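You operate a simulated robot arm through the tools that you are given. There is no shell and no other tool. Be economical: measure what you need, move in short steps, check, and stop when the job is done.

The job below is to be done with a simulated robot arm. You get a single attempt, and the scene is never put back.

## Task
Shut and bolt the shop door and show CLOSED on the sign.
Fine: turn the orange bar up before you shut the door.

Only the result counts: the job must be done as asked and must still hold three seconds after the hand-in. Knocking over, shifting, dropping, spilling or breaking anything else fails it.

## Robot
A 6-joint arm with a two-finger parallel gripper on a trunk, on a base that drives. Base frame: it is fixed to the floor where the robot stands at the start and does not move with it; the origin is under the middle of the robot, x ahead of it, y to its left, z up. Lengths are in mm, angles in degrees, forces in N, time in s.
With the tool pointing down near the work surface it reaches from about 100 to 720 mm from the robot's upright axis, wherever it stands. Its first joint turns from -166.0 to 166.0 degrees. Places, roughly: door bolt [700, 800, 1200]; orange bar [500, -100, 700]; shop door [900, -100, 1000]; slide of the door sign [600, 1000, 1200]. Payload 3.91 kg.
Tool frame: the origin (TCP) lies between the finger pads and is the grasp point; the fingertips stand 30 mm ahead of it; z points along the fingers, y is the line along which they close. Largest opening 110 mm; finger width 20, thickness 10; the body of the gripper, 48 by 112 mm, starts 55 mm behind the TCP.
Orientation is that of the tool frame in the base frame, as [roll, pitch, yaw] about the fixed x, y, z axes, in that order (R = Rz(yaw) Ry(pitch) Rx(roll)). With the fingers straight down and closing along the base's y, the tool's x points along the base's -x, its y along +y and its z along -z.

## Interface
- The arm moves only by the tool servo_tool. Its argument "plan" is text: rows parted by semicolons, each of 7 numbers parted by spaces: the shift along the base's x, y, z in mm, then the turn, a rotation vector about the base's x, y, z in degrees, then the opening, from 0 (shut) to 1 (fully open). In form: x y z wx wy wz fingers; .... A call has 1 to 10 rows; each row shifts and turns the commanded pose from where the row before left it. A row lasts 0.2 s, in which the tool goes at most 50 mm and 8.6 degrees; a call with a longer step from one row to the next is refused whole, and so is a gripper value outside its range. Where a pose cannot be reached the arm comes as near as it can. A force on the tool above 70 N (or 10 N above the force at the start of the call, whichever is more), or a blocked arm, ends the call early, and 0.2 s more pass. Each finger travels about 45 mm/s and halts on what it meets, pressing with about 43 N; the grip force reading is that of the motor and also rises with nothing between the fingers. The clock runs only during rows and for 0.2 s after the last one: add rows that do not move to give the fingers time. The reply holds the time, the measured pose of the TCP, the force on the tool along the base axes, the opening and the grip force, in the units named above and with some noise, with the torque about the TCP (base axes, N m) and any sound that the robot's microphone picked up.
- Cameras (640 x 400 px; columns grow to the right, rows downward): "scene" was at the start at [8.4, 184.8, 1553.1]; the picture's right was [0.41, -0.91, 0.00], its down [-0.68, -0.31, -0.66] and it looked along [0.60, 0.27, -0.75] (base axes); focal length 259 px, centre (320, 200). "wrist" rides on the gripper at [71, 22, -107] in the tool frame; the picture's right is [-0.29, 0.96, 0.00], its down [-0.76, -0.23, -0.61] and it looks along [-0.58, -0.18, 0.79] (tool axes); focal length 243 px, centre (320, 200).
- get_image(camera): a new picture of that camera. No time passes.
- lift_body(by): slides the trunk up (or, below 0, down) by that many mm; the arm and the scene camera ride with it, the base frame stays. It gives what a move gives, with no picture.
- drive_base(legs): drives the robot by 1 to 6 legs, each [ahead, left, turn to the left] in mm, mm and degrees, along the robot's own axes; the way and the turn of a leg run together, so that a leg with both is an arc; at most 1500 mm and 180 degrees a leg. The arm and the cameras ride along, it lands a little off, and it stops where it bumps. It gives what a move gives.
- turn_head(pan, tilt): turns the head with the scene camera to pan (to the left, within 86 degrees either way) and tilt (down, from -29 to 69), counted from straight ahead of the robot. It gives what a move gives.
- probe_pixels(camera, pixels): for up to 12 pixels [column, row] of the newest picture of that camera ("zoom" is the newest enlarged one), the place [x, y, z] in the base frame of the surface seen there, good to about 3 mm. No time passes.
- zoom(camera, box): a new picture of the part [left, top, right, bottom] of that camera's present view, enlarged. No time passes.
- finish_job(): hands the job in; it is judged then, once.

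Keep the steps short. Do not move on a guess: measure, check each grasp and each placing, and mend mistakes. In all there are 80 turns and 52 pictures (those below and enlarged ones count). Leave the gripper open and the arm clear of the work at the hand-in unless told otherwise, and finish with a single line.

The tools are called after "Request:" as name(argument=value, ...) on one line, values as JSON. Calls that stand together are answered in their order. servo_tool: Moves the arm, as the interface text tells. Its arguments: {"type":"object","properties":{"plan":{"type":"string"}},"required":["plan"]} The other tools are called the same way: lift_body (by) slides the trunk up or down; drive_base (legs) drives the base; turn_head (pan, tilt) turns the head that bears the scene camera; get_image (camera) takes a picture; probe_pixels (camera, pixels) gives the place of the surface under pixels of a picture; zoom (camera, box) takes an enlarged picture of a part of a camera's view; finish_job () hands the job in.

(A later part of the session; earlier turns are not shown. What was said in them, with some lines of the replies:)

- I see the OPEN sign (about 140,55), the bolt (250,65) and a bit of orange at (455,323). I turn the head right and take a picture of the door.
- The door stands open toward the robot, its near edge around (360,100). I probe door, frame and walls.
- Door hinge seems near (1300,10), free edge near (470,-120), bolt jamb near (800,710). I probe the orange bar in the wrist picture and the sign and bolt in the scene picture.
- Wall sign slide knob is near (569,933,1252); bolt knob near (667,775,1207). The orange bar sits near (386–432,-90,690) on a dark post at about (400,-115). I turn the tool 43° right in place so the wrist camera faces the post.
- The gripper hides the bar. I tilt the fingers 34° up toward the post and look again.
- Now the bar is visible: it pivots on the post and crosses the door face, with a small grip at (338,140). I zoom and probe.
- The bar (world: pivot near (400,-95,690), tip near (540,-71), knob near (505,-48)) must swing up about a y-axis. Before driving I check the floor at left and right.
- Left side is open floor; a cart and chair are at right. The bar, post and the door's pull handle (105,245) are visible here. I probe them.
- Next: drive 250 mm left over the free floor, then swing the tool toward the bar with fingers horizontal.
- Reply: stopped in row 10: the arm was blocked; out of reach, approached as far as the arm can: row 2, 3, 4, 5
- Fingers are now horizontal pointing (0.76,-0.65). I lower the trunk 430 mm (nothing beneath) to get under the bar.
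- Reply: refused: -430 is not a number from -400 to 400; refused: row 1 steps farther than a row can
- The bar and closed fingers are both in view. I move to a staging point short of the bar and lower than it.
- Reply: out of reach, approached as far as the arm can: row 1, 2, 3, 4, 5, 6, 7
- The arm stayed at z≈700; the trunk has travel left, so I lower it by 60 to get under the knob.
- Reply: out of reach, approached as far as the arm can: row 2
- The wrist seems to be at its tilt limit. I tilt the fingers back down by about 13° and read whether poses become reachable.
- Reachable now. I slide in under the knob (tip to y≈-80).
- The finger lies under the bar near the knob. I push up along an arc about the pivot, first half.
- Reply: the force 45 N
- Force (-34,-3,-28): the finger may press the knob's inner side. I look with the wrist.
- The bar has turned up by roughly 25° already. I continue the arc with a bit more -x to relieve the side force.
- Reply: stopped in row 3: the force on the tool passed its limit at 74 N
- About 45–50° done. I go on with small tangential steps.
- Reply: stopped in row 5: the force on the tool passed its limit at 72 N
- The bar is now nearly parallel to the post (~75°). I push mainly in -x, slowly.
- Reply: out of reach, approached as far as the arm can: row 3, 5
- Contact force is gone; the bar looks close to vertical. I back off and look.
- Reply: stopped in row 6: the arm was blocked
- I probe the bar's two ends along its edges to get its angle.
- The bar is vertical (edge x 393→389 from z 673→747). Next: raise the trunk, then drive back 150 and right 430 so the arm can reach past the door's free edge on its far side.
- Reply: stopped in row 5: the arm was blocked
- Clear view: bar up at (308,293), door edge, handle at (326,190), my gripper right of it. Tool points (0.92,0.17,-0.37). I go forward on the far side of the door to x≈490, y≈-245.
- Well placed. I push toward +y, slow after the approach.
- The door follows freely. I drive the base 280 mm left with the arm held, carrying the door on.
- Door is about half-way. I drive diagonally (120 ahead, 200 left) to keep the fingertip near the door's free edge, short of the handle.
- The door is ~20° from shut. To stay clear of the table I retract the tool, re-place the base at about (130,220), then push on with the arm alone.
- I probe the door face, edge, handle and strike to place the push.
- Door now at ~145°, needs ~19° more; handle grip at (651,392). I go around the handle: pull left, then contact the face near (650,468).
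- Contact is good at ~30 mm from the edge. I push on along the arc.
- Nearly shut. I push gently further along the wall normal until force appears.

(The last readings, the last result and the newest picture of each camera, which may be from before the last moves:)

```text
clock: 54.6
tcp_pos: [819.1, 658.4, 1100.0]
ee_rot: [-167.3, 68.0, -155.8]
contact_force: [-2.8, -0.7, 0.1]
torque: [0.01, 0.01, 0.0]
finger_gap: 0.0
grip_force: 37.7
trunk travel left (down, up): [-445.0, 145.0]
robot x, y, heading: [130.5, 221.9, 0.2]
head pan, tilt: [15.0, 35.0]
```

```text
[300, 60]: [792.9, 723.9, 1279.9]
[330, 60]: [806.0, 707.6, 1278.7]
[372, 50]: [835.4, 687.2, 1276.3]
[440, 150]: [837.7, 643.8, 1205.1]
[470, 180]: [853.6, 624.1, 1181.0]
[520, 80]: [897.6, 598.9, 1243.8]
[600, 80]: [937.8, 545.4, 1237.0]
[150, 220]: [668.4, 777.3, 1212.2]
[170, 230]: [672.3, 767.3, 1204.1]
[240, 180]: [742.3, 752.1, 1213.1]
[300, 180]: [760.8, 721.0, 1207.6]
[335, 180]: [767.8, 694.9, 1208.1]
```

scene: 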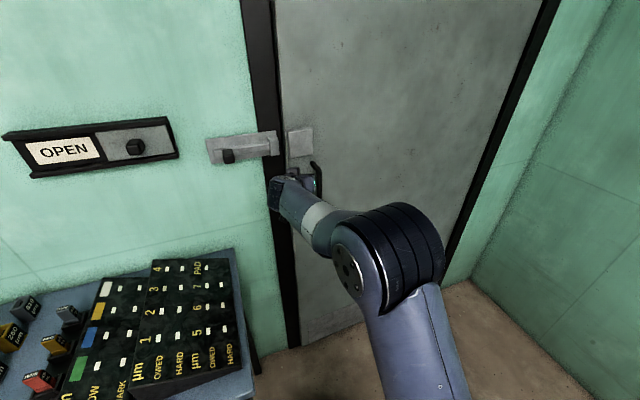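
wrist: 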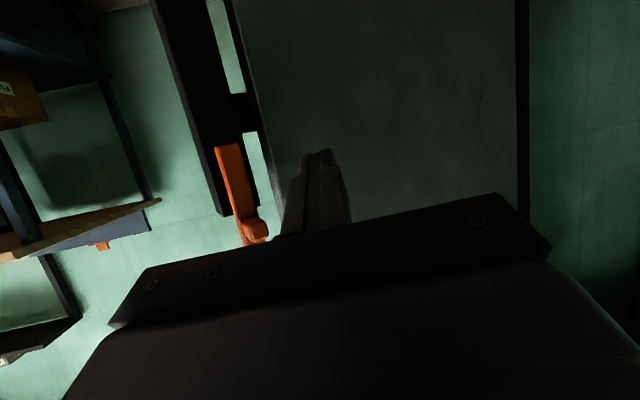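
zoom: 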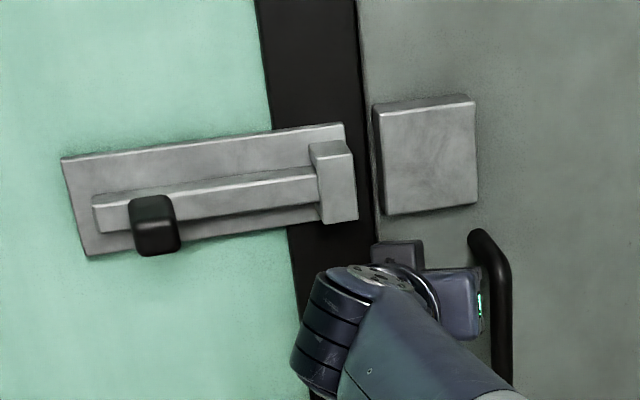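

The door is parallel to the wall, its face ~12 mm behind the wall surface; force is only ~3 N, so I check whether it sits on its stop by pressing slightly more.

Request:
servo_tool(plan="4 3 0 0 0 0 0; 4 3 0 0 0 0 0; 4 3 0 0 0 0 0; 0 0 0 0 0 0 0")

Request:
zoom(camera="scene", box=[190, 100, 350, 200])

Request:
probe_pixels(camera="zoom", pixels=[[300, 60], [520, 80], [600, 80], [420, 140], [450, 180], [435, 105], [335, 180], [335, 150], [200, 205], [100, 215], [80, 180], [200, 165]])

```text
clock: 55.3
tcp_pos: [819.5, 659.1, 1097.9]
ee_rot: [-167.1, 67.4, -156.4]
contact_force: [-37.8, -22.0, 6.9]
torque: [0.01, -0.07, -0.05]
finger_gap: 0.0
grip_force: 37.7
trunk travel left (down, up): [-445.0, 145.0]
robot x, y, heading: [127.2, 221.3, 0.4]
head pan, tilt: [15.0, 35.0]
stopped in row 3: the force on the tool passed its limit at 78 N (the readings are from after the stop); the commanded pose is now the measured one
```

```text
4.00 times, centred on (270, 150) of scene
```

zoom: 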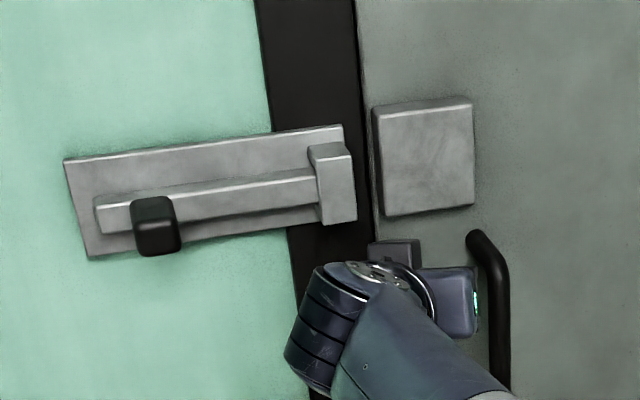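

```text
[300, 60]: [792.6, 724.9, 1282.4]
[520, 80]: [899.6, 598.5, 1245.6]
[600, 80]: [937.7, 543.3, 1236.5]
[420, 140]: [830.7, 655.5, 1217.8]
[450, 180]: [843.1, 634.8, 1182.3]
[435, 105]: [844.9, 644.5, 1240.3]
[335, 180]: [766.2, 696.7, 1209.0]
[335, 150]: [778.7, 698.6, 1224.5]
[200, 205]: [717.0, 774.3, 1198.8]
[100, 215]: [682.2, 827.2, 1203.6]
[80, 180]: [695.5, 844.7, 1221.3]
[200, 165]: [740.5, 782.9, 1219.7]
```

The door is on its hard stop (force rose to 78 N with no motion). Now for the bolt: I back away, raise the trunk 110, turn the tool to face the wall and go in front of the bolt knob.

Request:
servo_tool(plan="-33 -23 0 0 0 0 0; -33 -23 0 0 0 0 0; -33 -23 0 0 0 0 0; -24 28 0 0 0 8.4 0.4; -24 28 0 0 0 8.4 0.6; -24 28 0 0 0 8.4 0.6; -24 28 0 0 0 0 0.6; -23 26 0 0 0 0 0.6; 0 0 0 0 0 0 0.6")

Request:
lift_body(by=110)

Request:
get_image(camera="scene")

```text
clock: 57.3
tcp_pos: [604.0, 731.6, 1093.9]
ee_rot: [-167.1, 67.1, -130.9]
contact_force: [0.2, -0.1, -0.1]
torque: [-0.02, 0.01, -0.02]
finger_gap: 65.9
grip_force: 0.1
trunk travel left (down, up): [-445.0, 145.0]
robot x, y, heading: [125.5, 221.7, 0.1]
head pan, tilt: [15.0, 35.0]
```

```text
clock: 58.7
tcp_pos: [603.4, 731.5, 1203.7]
ee_rot: [-167.0, 67.2, -130.9]
contact_force: [0.5, 0.3, 0.8]
torque: [0.04, -0.03, -0.02]
finger_gap: 65.7
grip_force: 0.1
trunk travel left (down, up): [-555.0, 35.0]
robot x, y, heading: [128.2, 221.7, 0.4]
head pan, tilt: [15.0, 35.0]
```

```text
16 pictures are left
```

scene: 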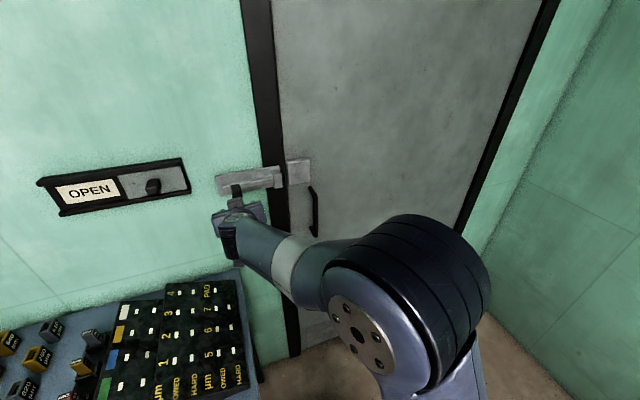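

The tool faces the wall with fingers closing along the bolt's slide. I check with the wrist camera before advancing.

Request:
servo_tool(plan="20 14 4 0 0 0 0.6; 15 10 4 0 0 0 0.6; 0 0 0 0 0 0 0.6")

Request:
get_image(camera="wrist")

```text
clock: 59.5
tcp_pos: [639.6, 755.1, 1212.1]
ee_rot: [-167.0, 67.2, -130.9]
contact_force: [-0.1, 0.3, 0.9]
torque: [-0.05, -0.02, 0.02]
finger_gap: 66.2
grip_force: 0.1
trunk travel left (down, up): [-555.0, 35.0]
robot x, y, heading: [128.9, 219.0, 0.4]
head pan, tilt: [15.0, 35.0]
```

```text
15 pictures are left
```

wrist: 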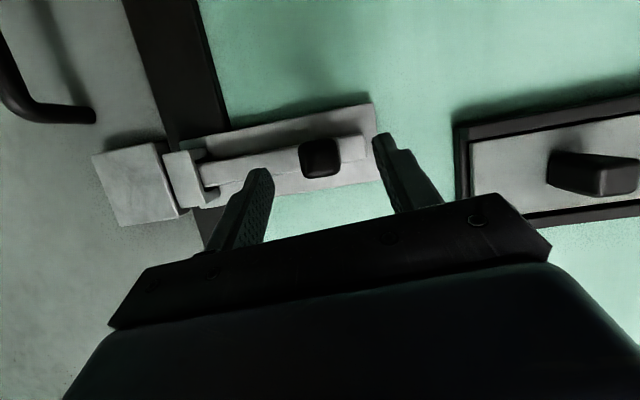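

The knob (320,157) lies between the fingertips. I probe its position for centring.

Request:
probe_pixels(camera="wrist", pixels=[[320, 150], [305, 157], [335, 157], [320, 170], [320, 145], [355, 145], [230, 170], [185, 180], [140, 190], [570, 175], [600, 180], [600, 155]])

```text
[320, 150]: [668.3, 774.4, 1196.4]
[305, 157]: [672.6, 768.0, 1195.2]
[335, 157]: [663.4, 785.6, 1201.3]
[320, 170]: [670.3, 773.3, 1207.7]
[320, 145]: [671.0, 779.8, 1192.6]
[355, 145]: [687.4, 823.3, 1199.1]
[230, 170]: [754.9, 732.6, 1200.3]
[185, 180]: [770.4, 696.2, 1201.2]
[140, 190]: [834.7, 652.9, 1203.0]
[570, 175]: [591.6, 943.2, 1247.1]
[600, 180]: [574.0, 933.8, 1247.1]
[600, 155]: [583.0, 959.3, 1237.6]
```

Centred. I advance 40 mm and close on the knob.

Request:
servo_tool(plan="16 12 -1 0 0 0 0.6; 16 11 -1 0 0 0 0.6; 0 0 0 0 0 0 0; 0 0 0 0 0 0 0; 0 0 0 0 0 0 0; 0 0 0 0 0 0 0")

```text
clock: 60.9
tcp_pos: [671.9, 779.1, 1210.6]
ee_rot: [-167.3, 67.3, -131.1]
contact_force: [3.0, -2.6, -0.3]
torque: [0.67, 0.38, -0.09]
finger_gap: 29.0
grip_force: 44.9
trunk travel left (down, up): [-555.0, 35.0]
robot x, y, heading: [131.8, 222.0, 0.1]
head pan, tilt: [15.0, 35.0]
```

Gripped (29 mm). I slide the bolt toward the door, along (0.59,-0.81).

Request:
servo_tool(plan="5.9 -8.1 0 0 0 0 0; 5.9 -8.1 0 0 0 0 0; 5.9 -8.1 0 0 0 0 0; 5.9 -8.1 0 0 0 0 0; 5.9 -8.1 0 0 0 0 0; 5.9 -8.1 0 0 0 0 0; 0 0 0 0 0 0 0")

```text
clock: 62.5
tcp_pos: [706.2, 728.8, 1209.8]
ee_rot: [-167.2, 67.4, -130.9]
contact_force: [0.0, -0.1, -0.3]
torque: [0.7, 0.6, -0.1]
finger_gap: 29.3
grip_force: 45.3
trunk travel left (down, up): [-555.0, 35.0]
robot x, y, heading: [131.8, 221.2, -0.0]
head pan, tilt: [15.0, 35.0]
```

It slides freely. On until it stops.

Request:
servo_tool(plan="4.7 -6.5 0 0 0 0 0; 4.7 -6.5 0 0 0 0 0; 4.7 -6.5 0 0 0 0 0; 4.7 -6.5 0 0 0 0 0; 4.7 -6.5 0 0 0 0 0; 4.7 -6.5 0 0 0 0 0; 0 0 0 0 0 0 0")

Request:
get_image(camera="wrist")

```text
clock: 63.5
tcp_pos: [708.3, 726.2, 1210.8]
ee_rot: [-167.9, 67.7, -129.4]
contact_force: [-5.7, 19.8, -2.5]
torque: [1.07, -0.07, -0.99]
finger_gap: 30.2
grip_force: 45.2
trunk travel left (down, up): [-555.0, 35.0]
robot x, y, heading: [125.5, 223.3, 0.6]
head pan, tilt: [15.0, 35.0]
stopped in row 5: the force on the tool passed its limit at 74 N (the readings are from after the stop); the commanded pose is now the measured one
```

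```text
14 pictures are left
```

wrist: 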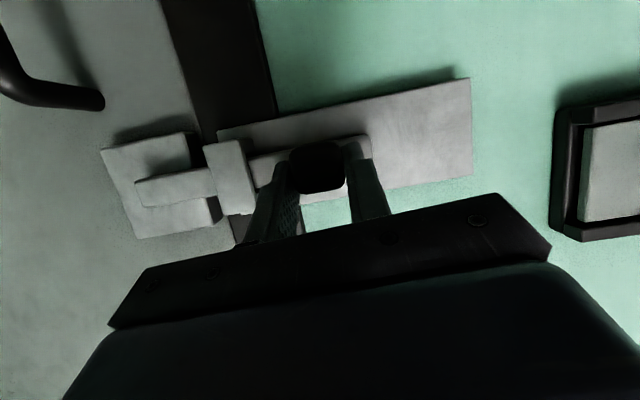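

The bolt now covers the door plate (150,190), but my finger may be jammed between knob and guide. I release, back out, shut the fingers and push the knob from behind to see if it goes further.

Request:
servo_tool(plan="0 0 0 0 0 0 0.55; 0 0 0 0 0 0 0.55; -22 -16 0 0 0 0 0.55; -23 -16 0 0 0 0 0.3; -12 16 0 0 0 0 0; -12 16 0 0 0 0 0; 0 0 0 0 0 0 0")

Request:
get_image(camera="wrist")

Request:
probe_pixels(camera="wrist", pixels=[[200, 180], [260, 180], [270, 175], [230, 190]])

```text
clock: 65.1
tcp_pos: [646.6, 718.5, 1212.0]
ee_rot: [-167.5, 67.7, -129.6]
contact_force: [-0.2, -0.3, 0.0]
torque: [0.0, 0.02, 0.0]
finger_gap: 0.1
grip_force: 25.7
trunk travel left (down, up): [-555.0, 35.0]
robot x, y, heading: [120.6, 224.4, 0.2]
head pan, tilt: [15.0, 35.0]
```

```text
13 pictures are left
```

wrist: 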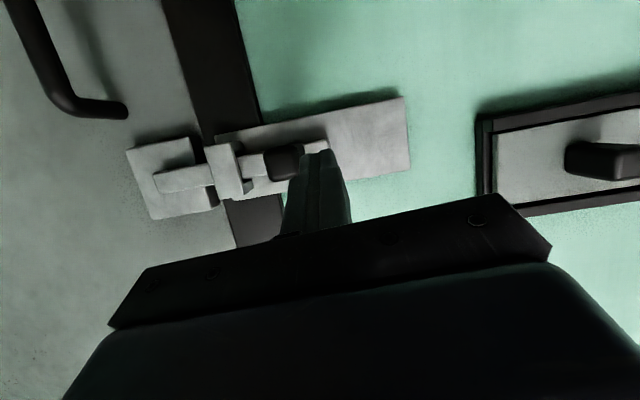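

```text
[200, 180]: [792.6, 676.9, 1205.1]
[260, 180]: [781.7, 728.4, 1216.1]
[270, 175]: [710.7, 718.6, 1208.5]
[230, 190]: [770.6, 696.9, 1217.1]
```

There is still a gap between knob and guide. I advance behind the knob and push toward the door.

Request:
servo_tool(plan="20 13 -1 0 0 0 0; 21 18 0 0 0 0 0; 3 -4 0 0 0 0 0; 3 -4 0 0 0 0 0; 3 -4 0 0 0 0 0; 3 -4 0 0 0 0 0; 3 -4 0 0 0 0 0; 3 -4 0 0 0 0 0; 3 -4 0 0 0 0 0; 3 -4 0 0 0 0 0")

Request:
get_image(camera="wrist")

```text
clock: 67.2
tcp_pos: [689.6, 741.2, 1212.3]
ee_rot: [-168.4, 68.2, -127.9]
contact_force: [-11.9, 16.9, -2.2]
torque: [0.17, 0.13, 0.08]
finger_gap: 0.1
grip_force: 38.1
trunk travel left (down, up): [-555.0, 35.0]
robot x, y, heading: [129.7, 221.3, 0.9]
head pan, tilt: [15.0, 35.0]
stopped in row 10: the force on the tool passed its limit at 72 N (the readings are from after the stop); the commanded pose is now the measured one
```

```text
12 pictures are left
```

wrist: 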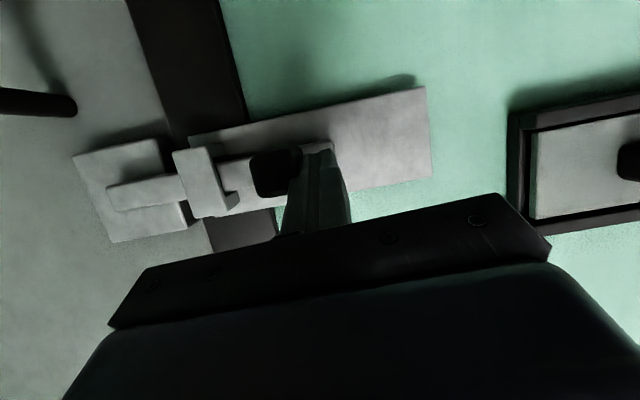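

The bolt stops with the knob still short of the guide, so it is at its own end stop: bolted. I retract 195 mm and drive to about (-63,560) in front of the sign.

Request:
servo_tool(plan="-5 6 0 0 0 0 0; -32 -23 0 0 0 0 0.3; -32 -23 0 0 0 0 0.6; -32 -23 0 0 0 0 0.6; -32 -23 0 0 0 0 0.6; -32 -23 0 0 0 0 0.6; 0 0 0 0 0 0 0.6")

Request:
drive_base(legs=[[-190, 335, 0]])

Request:
turn_head(pan=25, tilt=25)

Request:
get_image(camera="scene")

```text
clock: 68.8
tcp_pos: [528.3, 626.7, 1211.8]
ee_rot: [-168.3, 68.3, -128.6]
contact_force: [0.5, -0.1, 0.1]
torque: [0.0, 0.01, -0.01]
finger_gap: 66.2
grip_force: 0.0
trunk travel left (down, up): [-555.0, 35.0]
robot x, y, heading: [122.7, 221.7, 0.7]
head pan, tilt: [15.0, 35.0]
```

```text
clock: 71.3
tcp_pos: [338.6, 955.7, 1210.7]
ee_rot: [-168.3, 68.1, -129.1]
contact_force: [0.1, 0.5, -0.7]
torque: [0.0, 0.0, -0.03]
finger_gap: 65.8
grip_force: 0.1
trunk travel left (down, up): [-555.0, 35.0]
robot x, y, heading: [-65.4, 558.9, 0.1]
head pan, tilt: [15.0, 35.0]
```

```text
clock: 72.0
tcp_pos: [339.0, 955.7, 1210.3]
ee_rot: [-168.3, 68.1, -129.1]
contact_force: [-0.6, 1.4, -0.2]
torque: [0.02, 0.0, 0.02]
finger_gap: 65.9
grip_force: 0.1
trunk travel left (down, up): [-555.0, 35.0]
robot x, y, heading: [-67.4, 556.3, -0.1]
head pan, tilt: [25.0, 25.0]
```

```text
11 pictures are left
```

scene: 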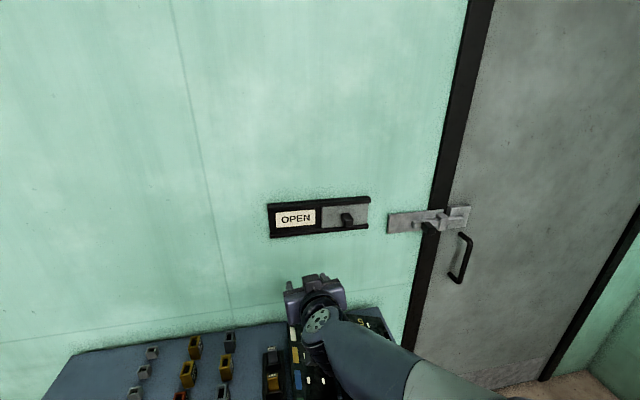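

Good view of both. I zoom on the sign and bolt and probe.

Request:
zoom(camera="scene", box=[260, 170, 500, 320])

Request:
probe_pixels(camera="scene", pixels=[[347, 216], [345, 222], [328, 215], [361, 213], [278, 220], [315, 218], [270, 225], [369, 213], [428, 230], [350, 224]])

```text
2.67 times, centred on (380, 245) of scene
```

zoom: 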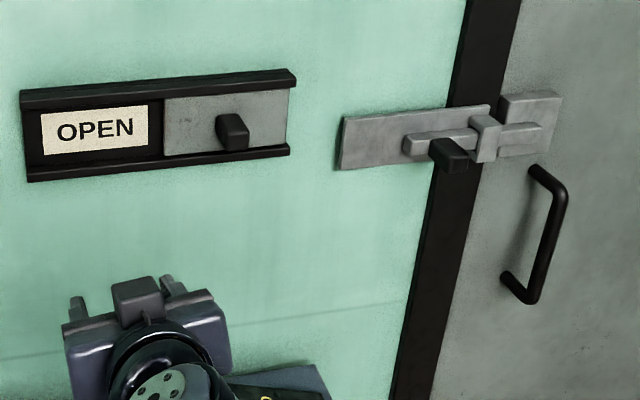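

```text
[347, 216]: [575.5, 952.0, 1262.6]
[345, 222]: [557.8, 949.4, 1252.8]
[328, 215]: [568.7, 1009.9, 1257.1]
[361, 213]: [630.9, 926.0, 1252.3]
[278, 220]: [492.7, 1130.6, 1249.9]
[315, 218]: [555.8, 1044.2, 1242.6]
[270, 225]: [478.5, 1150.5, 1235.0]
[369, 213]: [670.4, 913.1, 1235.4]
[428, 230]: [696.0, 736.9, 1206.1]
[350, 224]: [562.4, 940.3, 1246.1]
```

Bolt is over the plate. Sign knob centre front ≈(562,943,1250); the panel must slide left ~120 mm. I raise the trunk 35 and move the open gripper in front of the knob.

Request:
lift_body(by=34)

Request:
servo_tool(plan="32 -22 4 0 0 0 0.6; 32 -22 4 0 0 0 0.6; 32 -20 4 0 0 0 0.6; 28 -5 2 0 0 0 0.6; 25 10 0 0 0 0 0.6; 22 10 0 0 0 0 0.6; 0 0 0 0 0 0 0.6")

Request:
get_image(camera="wrist")

```text
clock: 72.8
tcp_pos: [339.5, 956.7, 1244.5]
ee_rot: [-168.5, 68.1, -129.2]
contact_force: [0.9, 0.4, -0.4]
torque: [0.0, -0.01, -0.02]
finger_gap: 66.0
grip_force: 0.0
trunk travel left (down, up): [-589.0, 1.0]
robot x, y, heading: [-65.7, 560.0, 0.1]
head pan, tilt: [25.0, 25.0]
```

```text
clock: 74.4
tcp_pos: [510.1, 908.9, 1259.4]
ee_rot: [-168.4, 68.2, -129.1]
contact_force: [0.2, 0.2, 0.6]
torque: [-0.01, 0.0, -0.04]
finger_gap: 66.2
grip_force: 0.1
trunk travel left (down, up): [-589.0, 1.0]
robot x, y, heading: [-63.6, 555.3, -0.0]
head pan, tilt: [25.0, 25.0]
```

```text
9 pictures are left
```

wrist: 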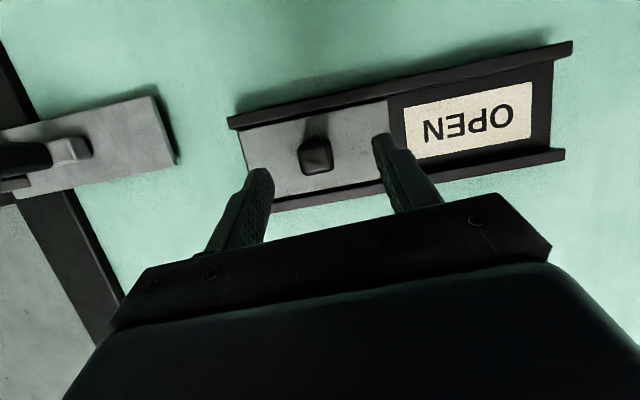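

Knob (316,155) is centred between the fingers. I advance 64 mm and grip.

Request:
servo_tool(plan="18 12 0 0 0 0 0.6; 18 12 0 0 0 0 0.6; 17 11 0 0 0 0 0.6; 0 0 0 0 0 0 0; 0 0 0 0 0 0 0; 0 0 0 0 0 0 0; 0 0 0 0 0 0 0")

```text
clock: 76.0
tcp_pos: [564.2, 941.6, 1259.0]
ee_rot: [-168.5, 68.2, -129.3]
contact_force: [1.6, 1.9, 1.5]
torque: [0.38, 0.09, -1.22]
finger_gap: 29.7
grip_force: 45.1
trunk travel left (down, up): [-589.0, 1.0]
robot x, y, heading: [-62.6, 556.1, 0.2]
head pan, tilt: [25.0, 25.0]
```

Gripped (29.7 mm). I slide left along (-0.59, 0.807).

Request:
servo_tool(plan="-5.9 8.1 0 0 0 0 0; -5.9 8.1 0 0 0 0 0; -5.9 8.1 0 0 0 0 0; -5.9 8.1 0 0 0 0 0; -5.9 8.1 0 0 0 0 0; -5.9 8.1 0 0 0 0 0; -5.9 8.1 0 0 0 0 0; -5.9 8.1 0 0 0 0 0; -5.9 8.1 0 0 0 0 0; 0 0 0 0 0 0 0")

Request:
servo_tool(plan="-3.5 4.9 0 0 0 0 0; -3.5 4.9 0 0 0 0 0; -3.5 4.9 0 0 0 0 0; -3.5 4.9 0 0 0 0 0; -3.5 4.9 0 0 0 0 0; -3.5 4.9 0 0 0 0 0; -3.5 4.9 0 0 0 0 0; -3.5 4.9 0 0 0 0 0")

Request:
get_image(camera="scene")

```text
clock: 78.2
tcp_pos: [525.7, 993.8, 1258.1]
ee_rot: [-169.3, 69.4, -128.3]
contact_force: [1.4, -0.9, -14.0]
torque: [0.61, -0.11, -1.39]
finger_gap: 30.5
grip_force: 45.1
out of reach, approached as far as the arm can: row 6, 7, 8, 9
trunk travel left (down, up): [-589.0, 1.0]
robot x, y, heading: [-61.3, 557.9, 0.2]
head pan, tilt: [25.0, 25.0]
```

```text
clock: 80.0
tcp_pos: [514.8, 1001.7, 1255.6]
ee_rot: [-168.1, 70.3, -128.6]
contact_force: [2.0, 3.0, 10.2]
torque: [0.88, 0.6, -1.11]
finger_gap: 29.6
grip_force: 45.0
out of reach, approached as far as the arm can: row 1, 2, 3, 4, 5, 6, 7, 8
trunk travel left (down, up): [-589.0, 1.0]
robot x, y, heading: [-67.5, 556.6, 0.4]
head pan, tilt: [25.0, 25.0]
```

```text
8 pictures are left
```

scene: 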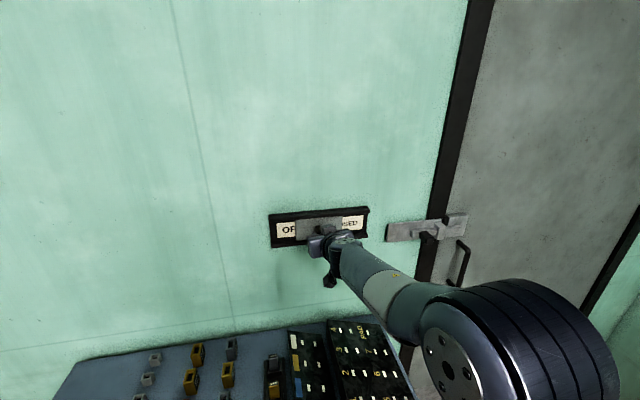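

Slid about half way ("OP" and "SED" show); the arm is at its reach limit. I release, retreat, and drive the base ~90 mm along the wall, then regrip.

Request:
servo_tool(plan="0 0 0 0 0 0 0.6; 0 0 0 0 0 0 0.6; 0 0 0 0 0 0 0.6; -20 -14 0 0 0 0 0.6; -25 -18 0 0 0 0 0.6; -25 -18 0 0 0 0 0.6; -20 -14 0 0 0 0 0.6; 0 0 0 0 0 0 0.6")

Request:
drive_base(legs=[[-37, 85, 0]])

Request:
get_image(camera="wrist")

```text
clock: 81.8
tcp_pos: [423.9, 936.3, 1256.7]
ee_rot: [-168.4, 68.1, -129.3]
contact_force: [-0.3, -0.7, 0.4]
torque: [0.02, -0.06, -0.03]
finger_gap: 65.8
grip_force: 0.1
trunk travel left (down, up): [-589.0, 1.0]
robot x, y, heading: [-66.8, 556.7, 0.5]
head pan, tilt: [25.0, 25.0]
```

```text
clock: 82.9
tcp_pos: [386.4, 1022.2, 1256.3]
ee_rot: [-168.4, 68.1, -128.9]
contact_force: [0.9, -0.3, -0.7]
torque: [0.05, 0.0, -0.01]
finger_gap: 65.9
grip_force: 0.1
trunk travel left (down, up): [-589.0, 1.0]
robot x, y, heading: [-104.3, 642.4, 0.0]
head pan, tilt: [25.0, 25.0]
```

```text
7 pictures are left
```

wrist: 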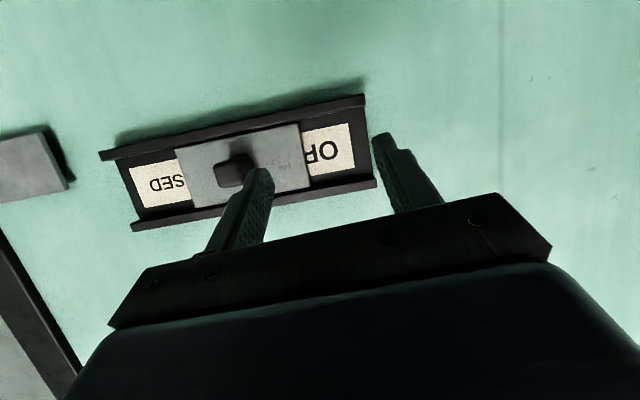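

Request:
probe_pixels(camera="wrist", pixels=[[228, 172], [235, 165], [240, 178], [200, 170], [300, 165], [350, 155], [140, 190], [365, 150]])

```text
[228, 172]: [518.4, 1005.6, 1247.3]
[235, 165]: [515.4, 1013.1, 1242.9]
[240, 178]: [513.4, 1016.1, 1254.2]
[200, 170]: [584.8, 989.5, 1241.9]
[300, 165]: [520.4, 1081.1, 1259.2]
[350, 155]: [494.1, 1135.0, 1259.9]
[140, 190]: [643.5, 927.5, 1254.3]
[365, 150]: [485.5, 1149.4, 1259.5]
```

Knob now at (516,1011,1247); about 50 mm remain. I line up, advance and grip.

Request:
servo_tool(plan="17 -23 0 0 0 0 0.6; 17 -23 0 0 0 0 0.6; 17 -23 0 0 0 0 0.6; 26 19 0 0 0 0 0.6; 26 19 0 0 0 0 0.6; 27 20 0 0 0 0 0.6; 0 0 0 0 0 0 0; 0 0 0 0 0 0 0; 0 0 0 0 0 0 0; 0 0 0 0 0 0 0")

```text
clock: 84.3
tcp_pos: [463.9, 1025.8, 1252.8]
ee_rot: [-161.9, 66.8, -122.5]
contact_force: [-26.9, -20.4, 13.0]
torque: [-0.02, -0.62, -1.07]
finger_gap: 45.1
grip_force: 0.0
out of reach, approached as far as the arm can: row 2, 3, 4, 5
trunk travel left (down, up): [-589.0, 1.0]
robot x, y, heading: [-107.2, 642.1, 0.4]
head pan, tilt: [25.0, 25.0]
stopped in row 7: the force on the tool passed its limit at 120 N (the readings are from after the stop); the commanded pose is now the measured one
```

The arm hit a wrist limit and the finger met the knob. I back off, pitch the fingers 15° further down for margin, and look.

Request:
servo_tool(plan="-20 -14 0 0 0 0 0.6; -20 -14 0 0 0 0 0.6; 0 0 5 -4.4 6.1 0 0.6; 0 0 5 -4.4 6.1 0 0.6; 15 -21 0 0 0 0 0.6; 11 -15 0 0 0 0 0.6; 0 0 0 0 0 0 0.6")

Request:
get_image(camera="wrist")

Request:
probe_pixels(camera="wrist", pixels=[[310, 140], [310, 150], [320, 150], [320, 160], [290, 150], [300, 160]])

```text
clock: 85.9
tcp_pos: [477.0, 984.0, 1257.7]
ee_rot: [-171.1, 51.9, -130.4]
contact_force: [0.8, -0.3, 0.4]
torque: [-0.02, -0.01, 0.0]
finger_gap: 66.1
grip_force: 0.0
out of reach, approached as far as the arm can: row 1, 2, 3
trunk travel left (down, up): [-589.0, 1.0]
robot x, y, heading: [-101.0, 638.4, -0.0]
head pan, tilt: [25.0, 25.0]
```

```text
6 pictures are left
```

wrist: 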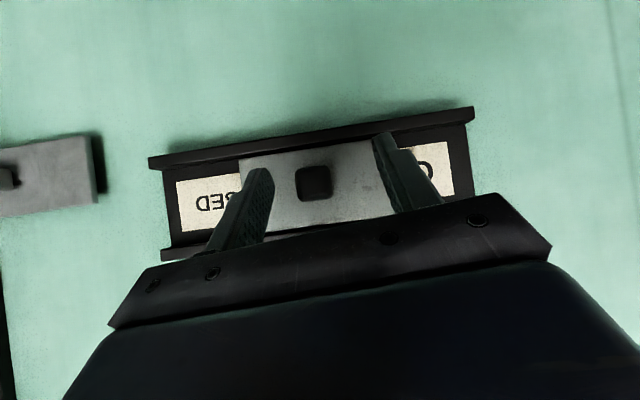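

```text
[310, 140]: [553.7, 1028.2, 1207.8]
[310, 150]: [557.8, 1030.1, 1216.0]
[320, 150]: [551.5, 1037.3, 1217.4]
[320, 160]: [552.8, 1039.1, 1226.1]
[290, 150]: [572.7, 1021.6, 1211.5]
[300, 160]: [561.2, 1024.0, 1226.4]
```

Reachable again. The knob is at (313,183); probing it.

Request:
probe_pixels(camera="wrist", pixels=[[303, 183], [313, 183], [325, 183], [313, 192], [313, 173], [355, 180]])

```text
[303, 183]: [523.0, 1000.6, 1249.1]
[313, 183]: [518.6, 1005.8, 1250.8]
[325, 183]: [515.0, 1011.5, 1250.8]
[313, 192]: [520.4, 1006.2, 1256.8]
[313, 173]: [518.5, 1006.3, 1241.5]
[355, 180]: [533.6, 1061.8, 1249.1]
```

I advance 50 mm and grip.

Request:
servo_tool(plan="15 8 1 0 0 0 0.6; 15 8 1 0 0 0 0.6; 14.5 8 0 0 0 0 0.6; 0 0 0 0 0 0 0; 0 0 0 0 0 0 0; 0 0 0 0 0 0 0; 0 0 0 0 0 0 0")

```text
clock: 87.5
tcp_pos: [523.4, 1008.4, 1260.1]
ee_rot: [-171.3, 52.0, -130.6]
contact_force: [1.0, 0.8, 0.0]
torque: [0.1, -0.16, -1.4]
finger_gap: 31.2
grip_force: 45.0
trunk travel left (down, up): [-589.0, 1.0]
robot x, y, heading: [-105.7, 643.4, 0.1]
head pan, tilt: [25.0, 25.0]
```

Gripped (31 mm), reachable. I slide on to the left until it stops.

Request:
servo_tool(plan="-4.7 6.5 0 0 0 0 0; -4.7 6.5 0 0 0 0 0; -4.7 6.5 0 0 0 0 0; -4.7 6.5 0 0 0 0 0; -4.7 6.5 0 0 0 0 0; -4.7 6.5 0 0 0 0 0; -4.7 6.5 0 0 0 0 0; -4.7 6.5 0 0 0 0 0; -4.7 6.5 0 0 0 0 0")

Request:
zoom(camera="scene", box=[260, 170, 500, 320])

```text
clock: 89.5
tcp_pos: [482.1, 1063.4, 1259.4]
ee_rot: [-171.2, 52.0, -130.6]
contact_force: [9.2, -4.9, 2.7]
torque: [-0.06, 0.06, -1.52]
finger_gap: 30.7
grip_force: 45.2
trunk travel left (down, up): [-589.0, 1.0]
robot x, y, heading: [-103.3, 638.9, -0.4]
head pan, tilt: [25.0, 25.0]
```

```text
2.67 times, centred on (380, 245) of scene
```

zoom: 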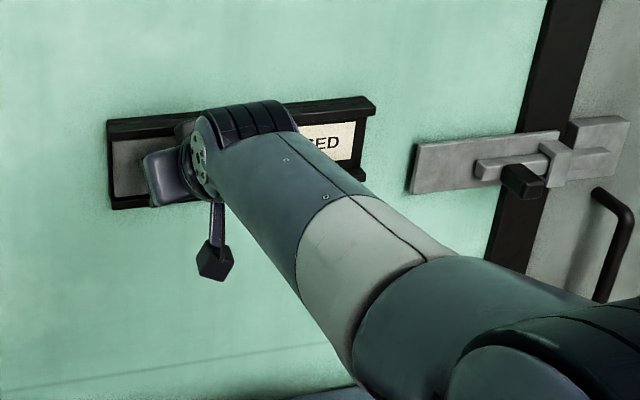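

OPEN looks covered. A few more mm to be sure it is at its end, then release and back away.

Request:
servo_tool(plan="-2.4 3.2 0 0 0 0 0; -2.4 3.2 0 0 0 0 0; -2.4 3.2 0 0 0 0 0; -2.4 3.2 0 0 0 0 0; 0 0 0 0 0 0 0")

Request:
servo_tool(plan="0 0 0 0 0 0 0.6; 0 0 0 0 0 0 0.6; 0 0 0 0 0 0 0.6; -20 -14 0 0 0 0 0.7; -25 -18 0 0 0 0 1; -25 -18 0 0 0 0 1; -25 -18 0 0 0 0 1; -20 -30 0 0 0 0 1; 0 0 0 0 0 0 1")

Request:
zoom(camera="scene", box=[260, 170, 500, 320])

```text
clock: 90.7
tcp_pos: [482.6, 1064.8, 1259.4]
ee_rot: [-171.6, 52.0, -131.6]
contact_force: [32.6, -46.7, 5.5]
torque: [-0.71, 0.43, -2.23]
finger_gap: 30.8
grip_force: 45.1
trunk travel left (down, up): [-589.0, 1.0]
robot x, y, heading: [-107.1, 641.8, 0.1]
head pan, tilt: [25.0, 25.0]
```

```text
clock: 92.7
tcp_pos: [353.8, 981.5, 1258.5]
ee_rot: [-171.2, 51.9, -130.6]
contact_force: [0.2, 0.1, 0.6]
torque: [0.03, 0.01, 0.01]
finger_gap: 110.1
grip_force: 0.0
trunk travel left (down, up): [-589.0, 1.0]
robot x, y, heading: [-104.7, 639.1, -0.0]
head pan, tilt: [25.0, 25.0]
```

```text
2.67 times, centred on (380, 245) of scene
```

zoom: 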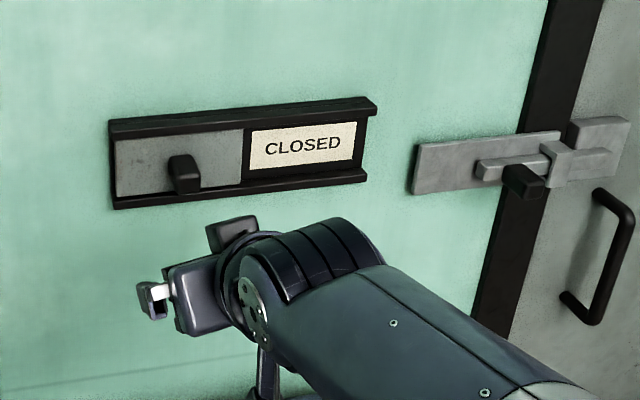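

CLOSED shows; the bolt is thrown. A last check that the orange bar stayed up.

Request:
turn_head(pan=-50, tilt=35)

Request:
get_image(camera="scene")

```text
clock: 94.2
tcp_pos: [353.7, 982.8, 1258.4]
ee_rot: [-171.2, 52.0, -130.5]
contact_force: [0.0, -0.8, 0.2]
torque: [0.01, 0.01, -0.01]
finger_gap: 110.3
grip_force: 0.1
trunk travel left (down, up): [-589.0, 1.0]
robot x, y, heading: [-105.2, 643.3, -0.1]
head pan, tilt: [-50.0, 35.0]
```

```text
3 pictures are left
```

scene: 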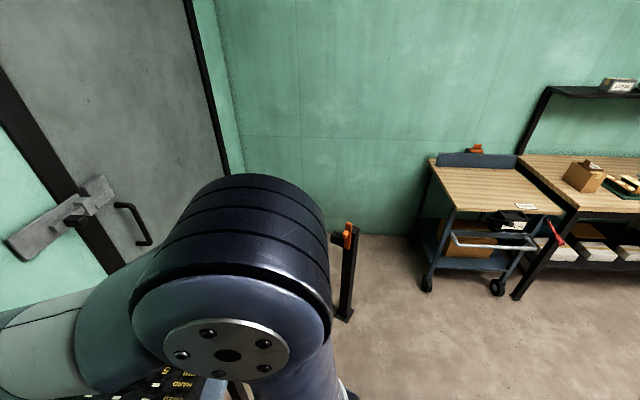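

The bar is still upright at (348,235), the door is shut and bolted, the gripper is open and clear. I hand in.

Request:
finish_job()

```text
The job is handed in.
```

The orange bar was turned up first, the shop door is shut and bolted, and the sign shows CLOSED.
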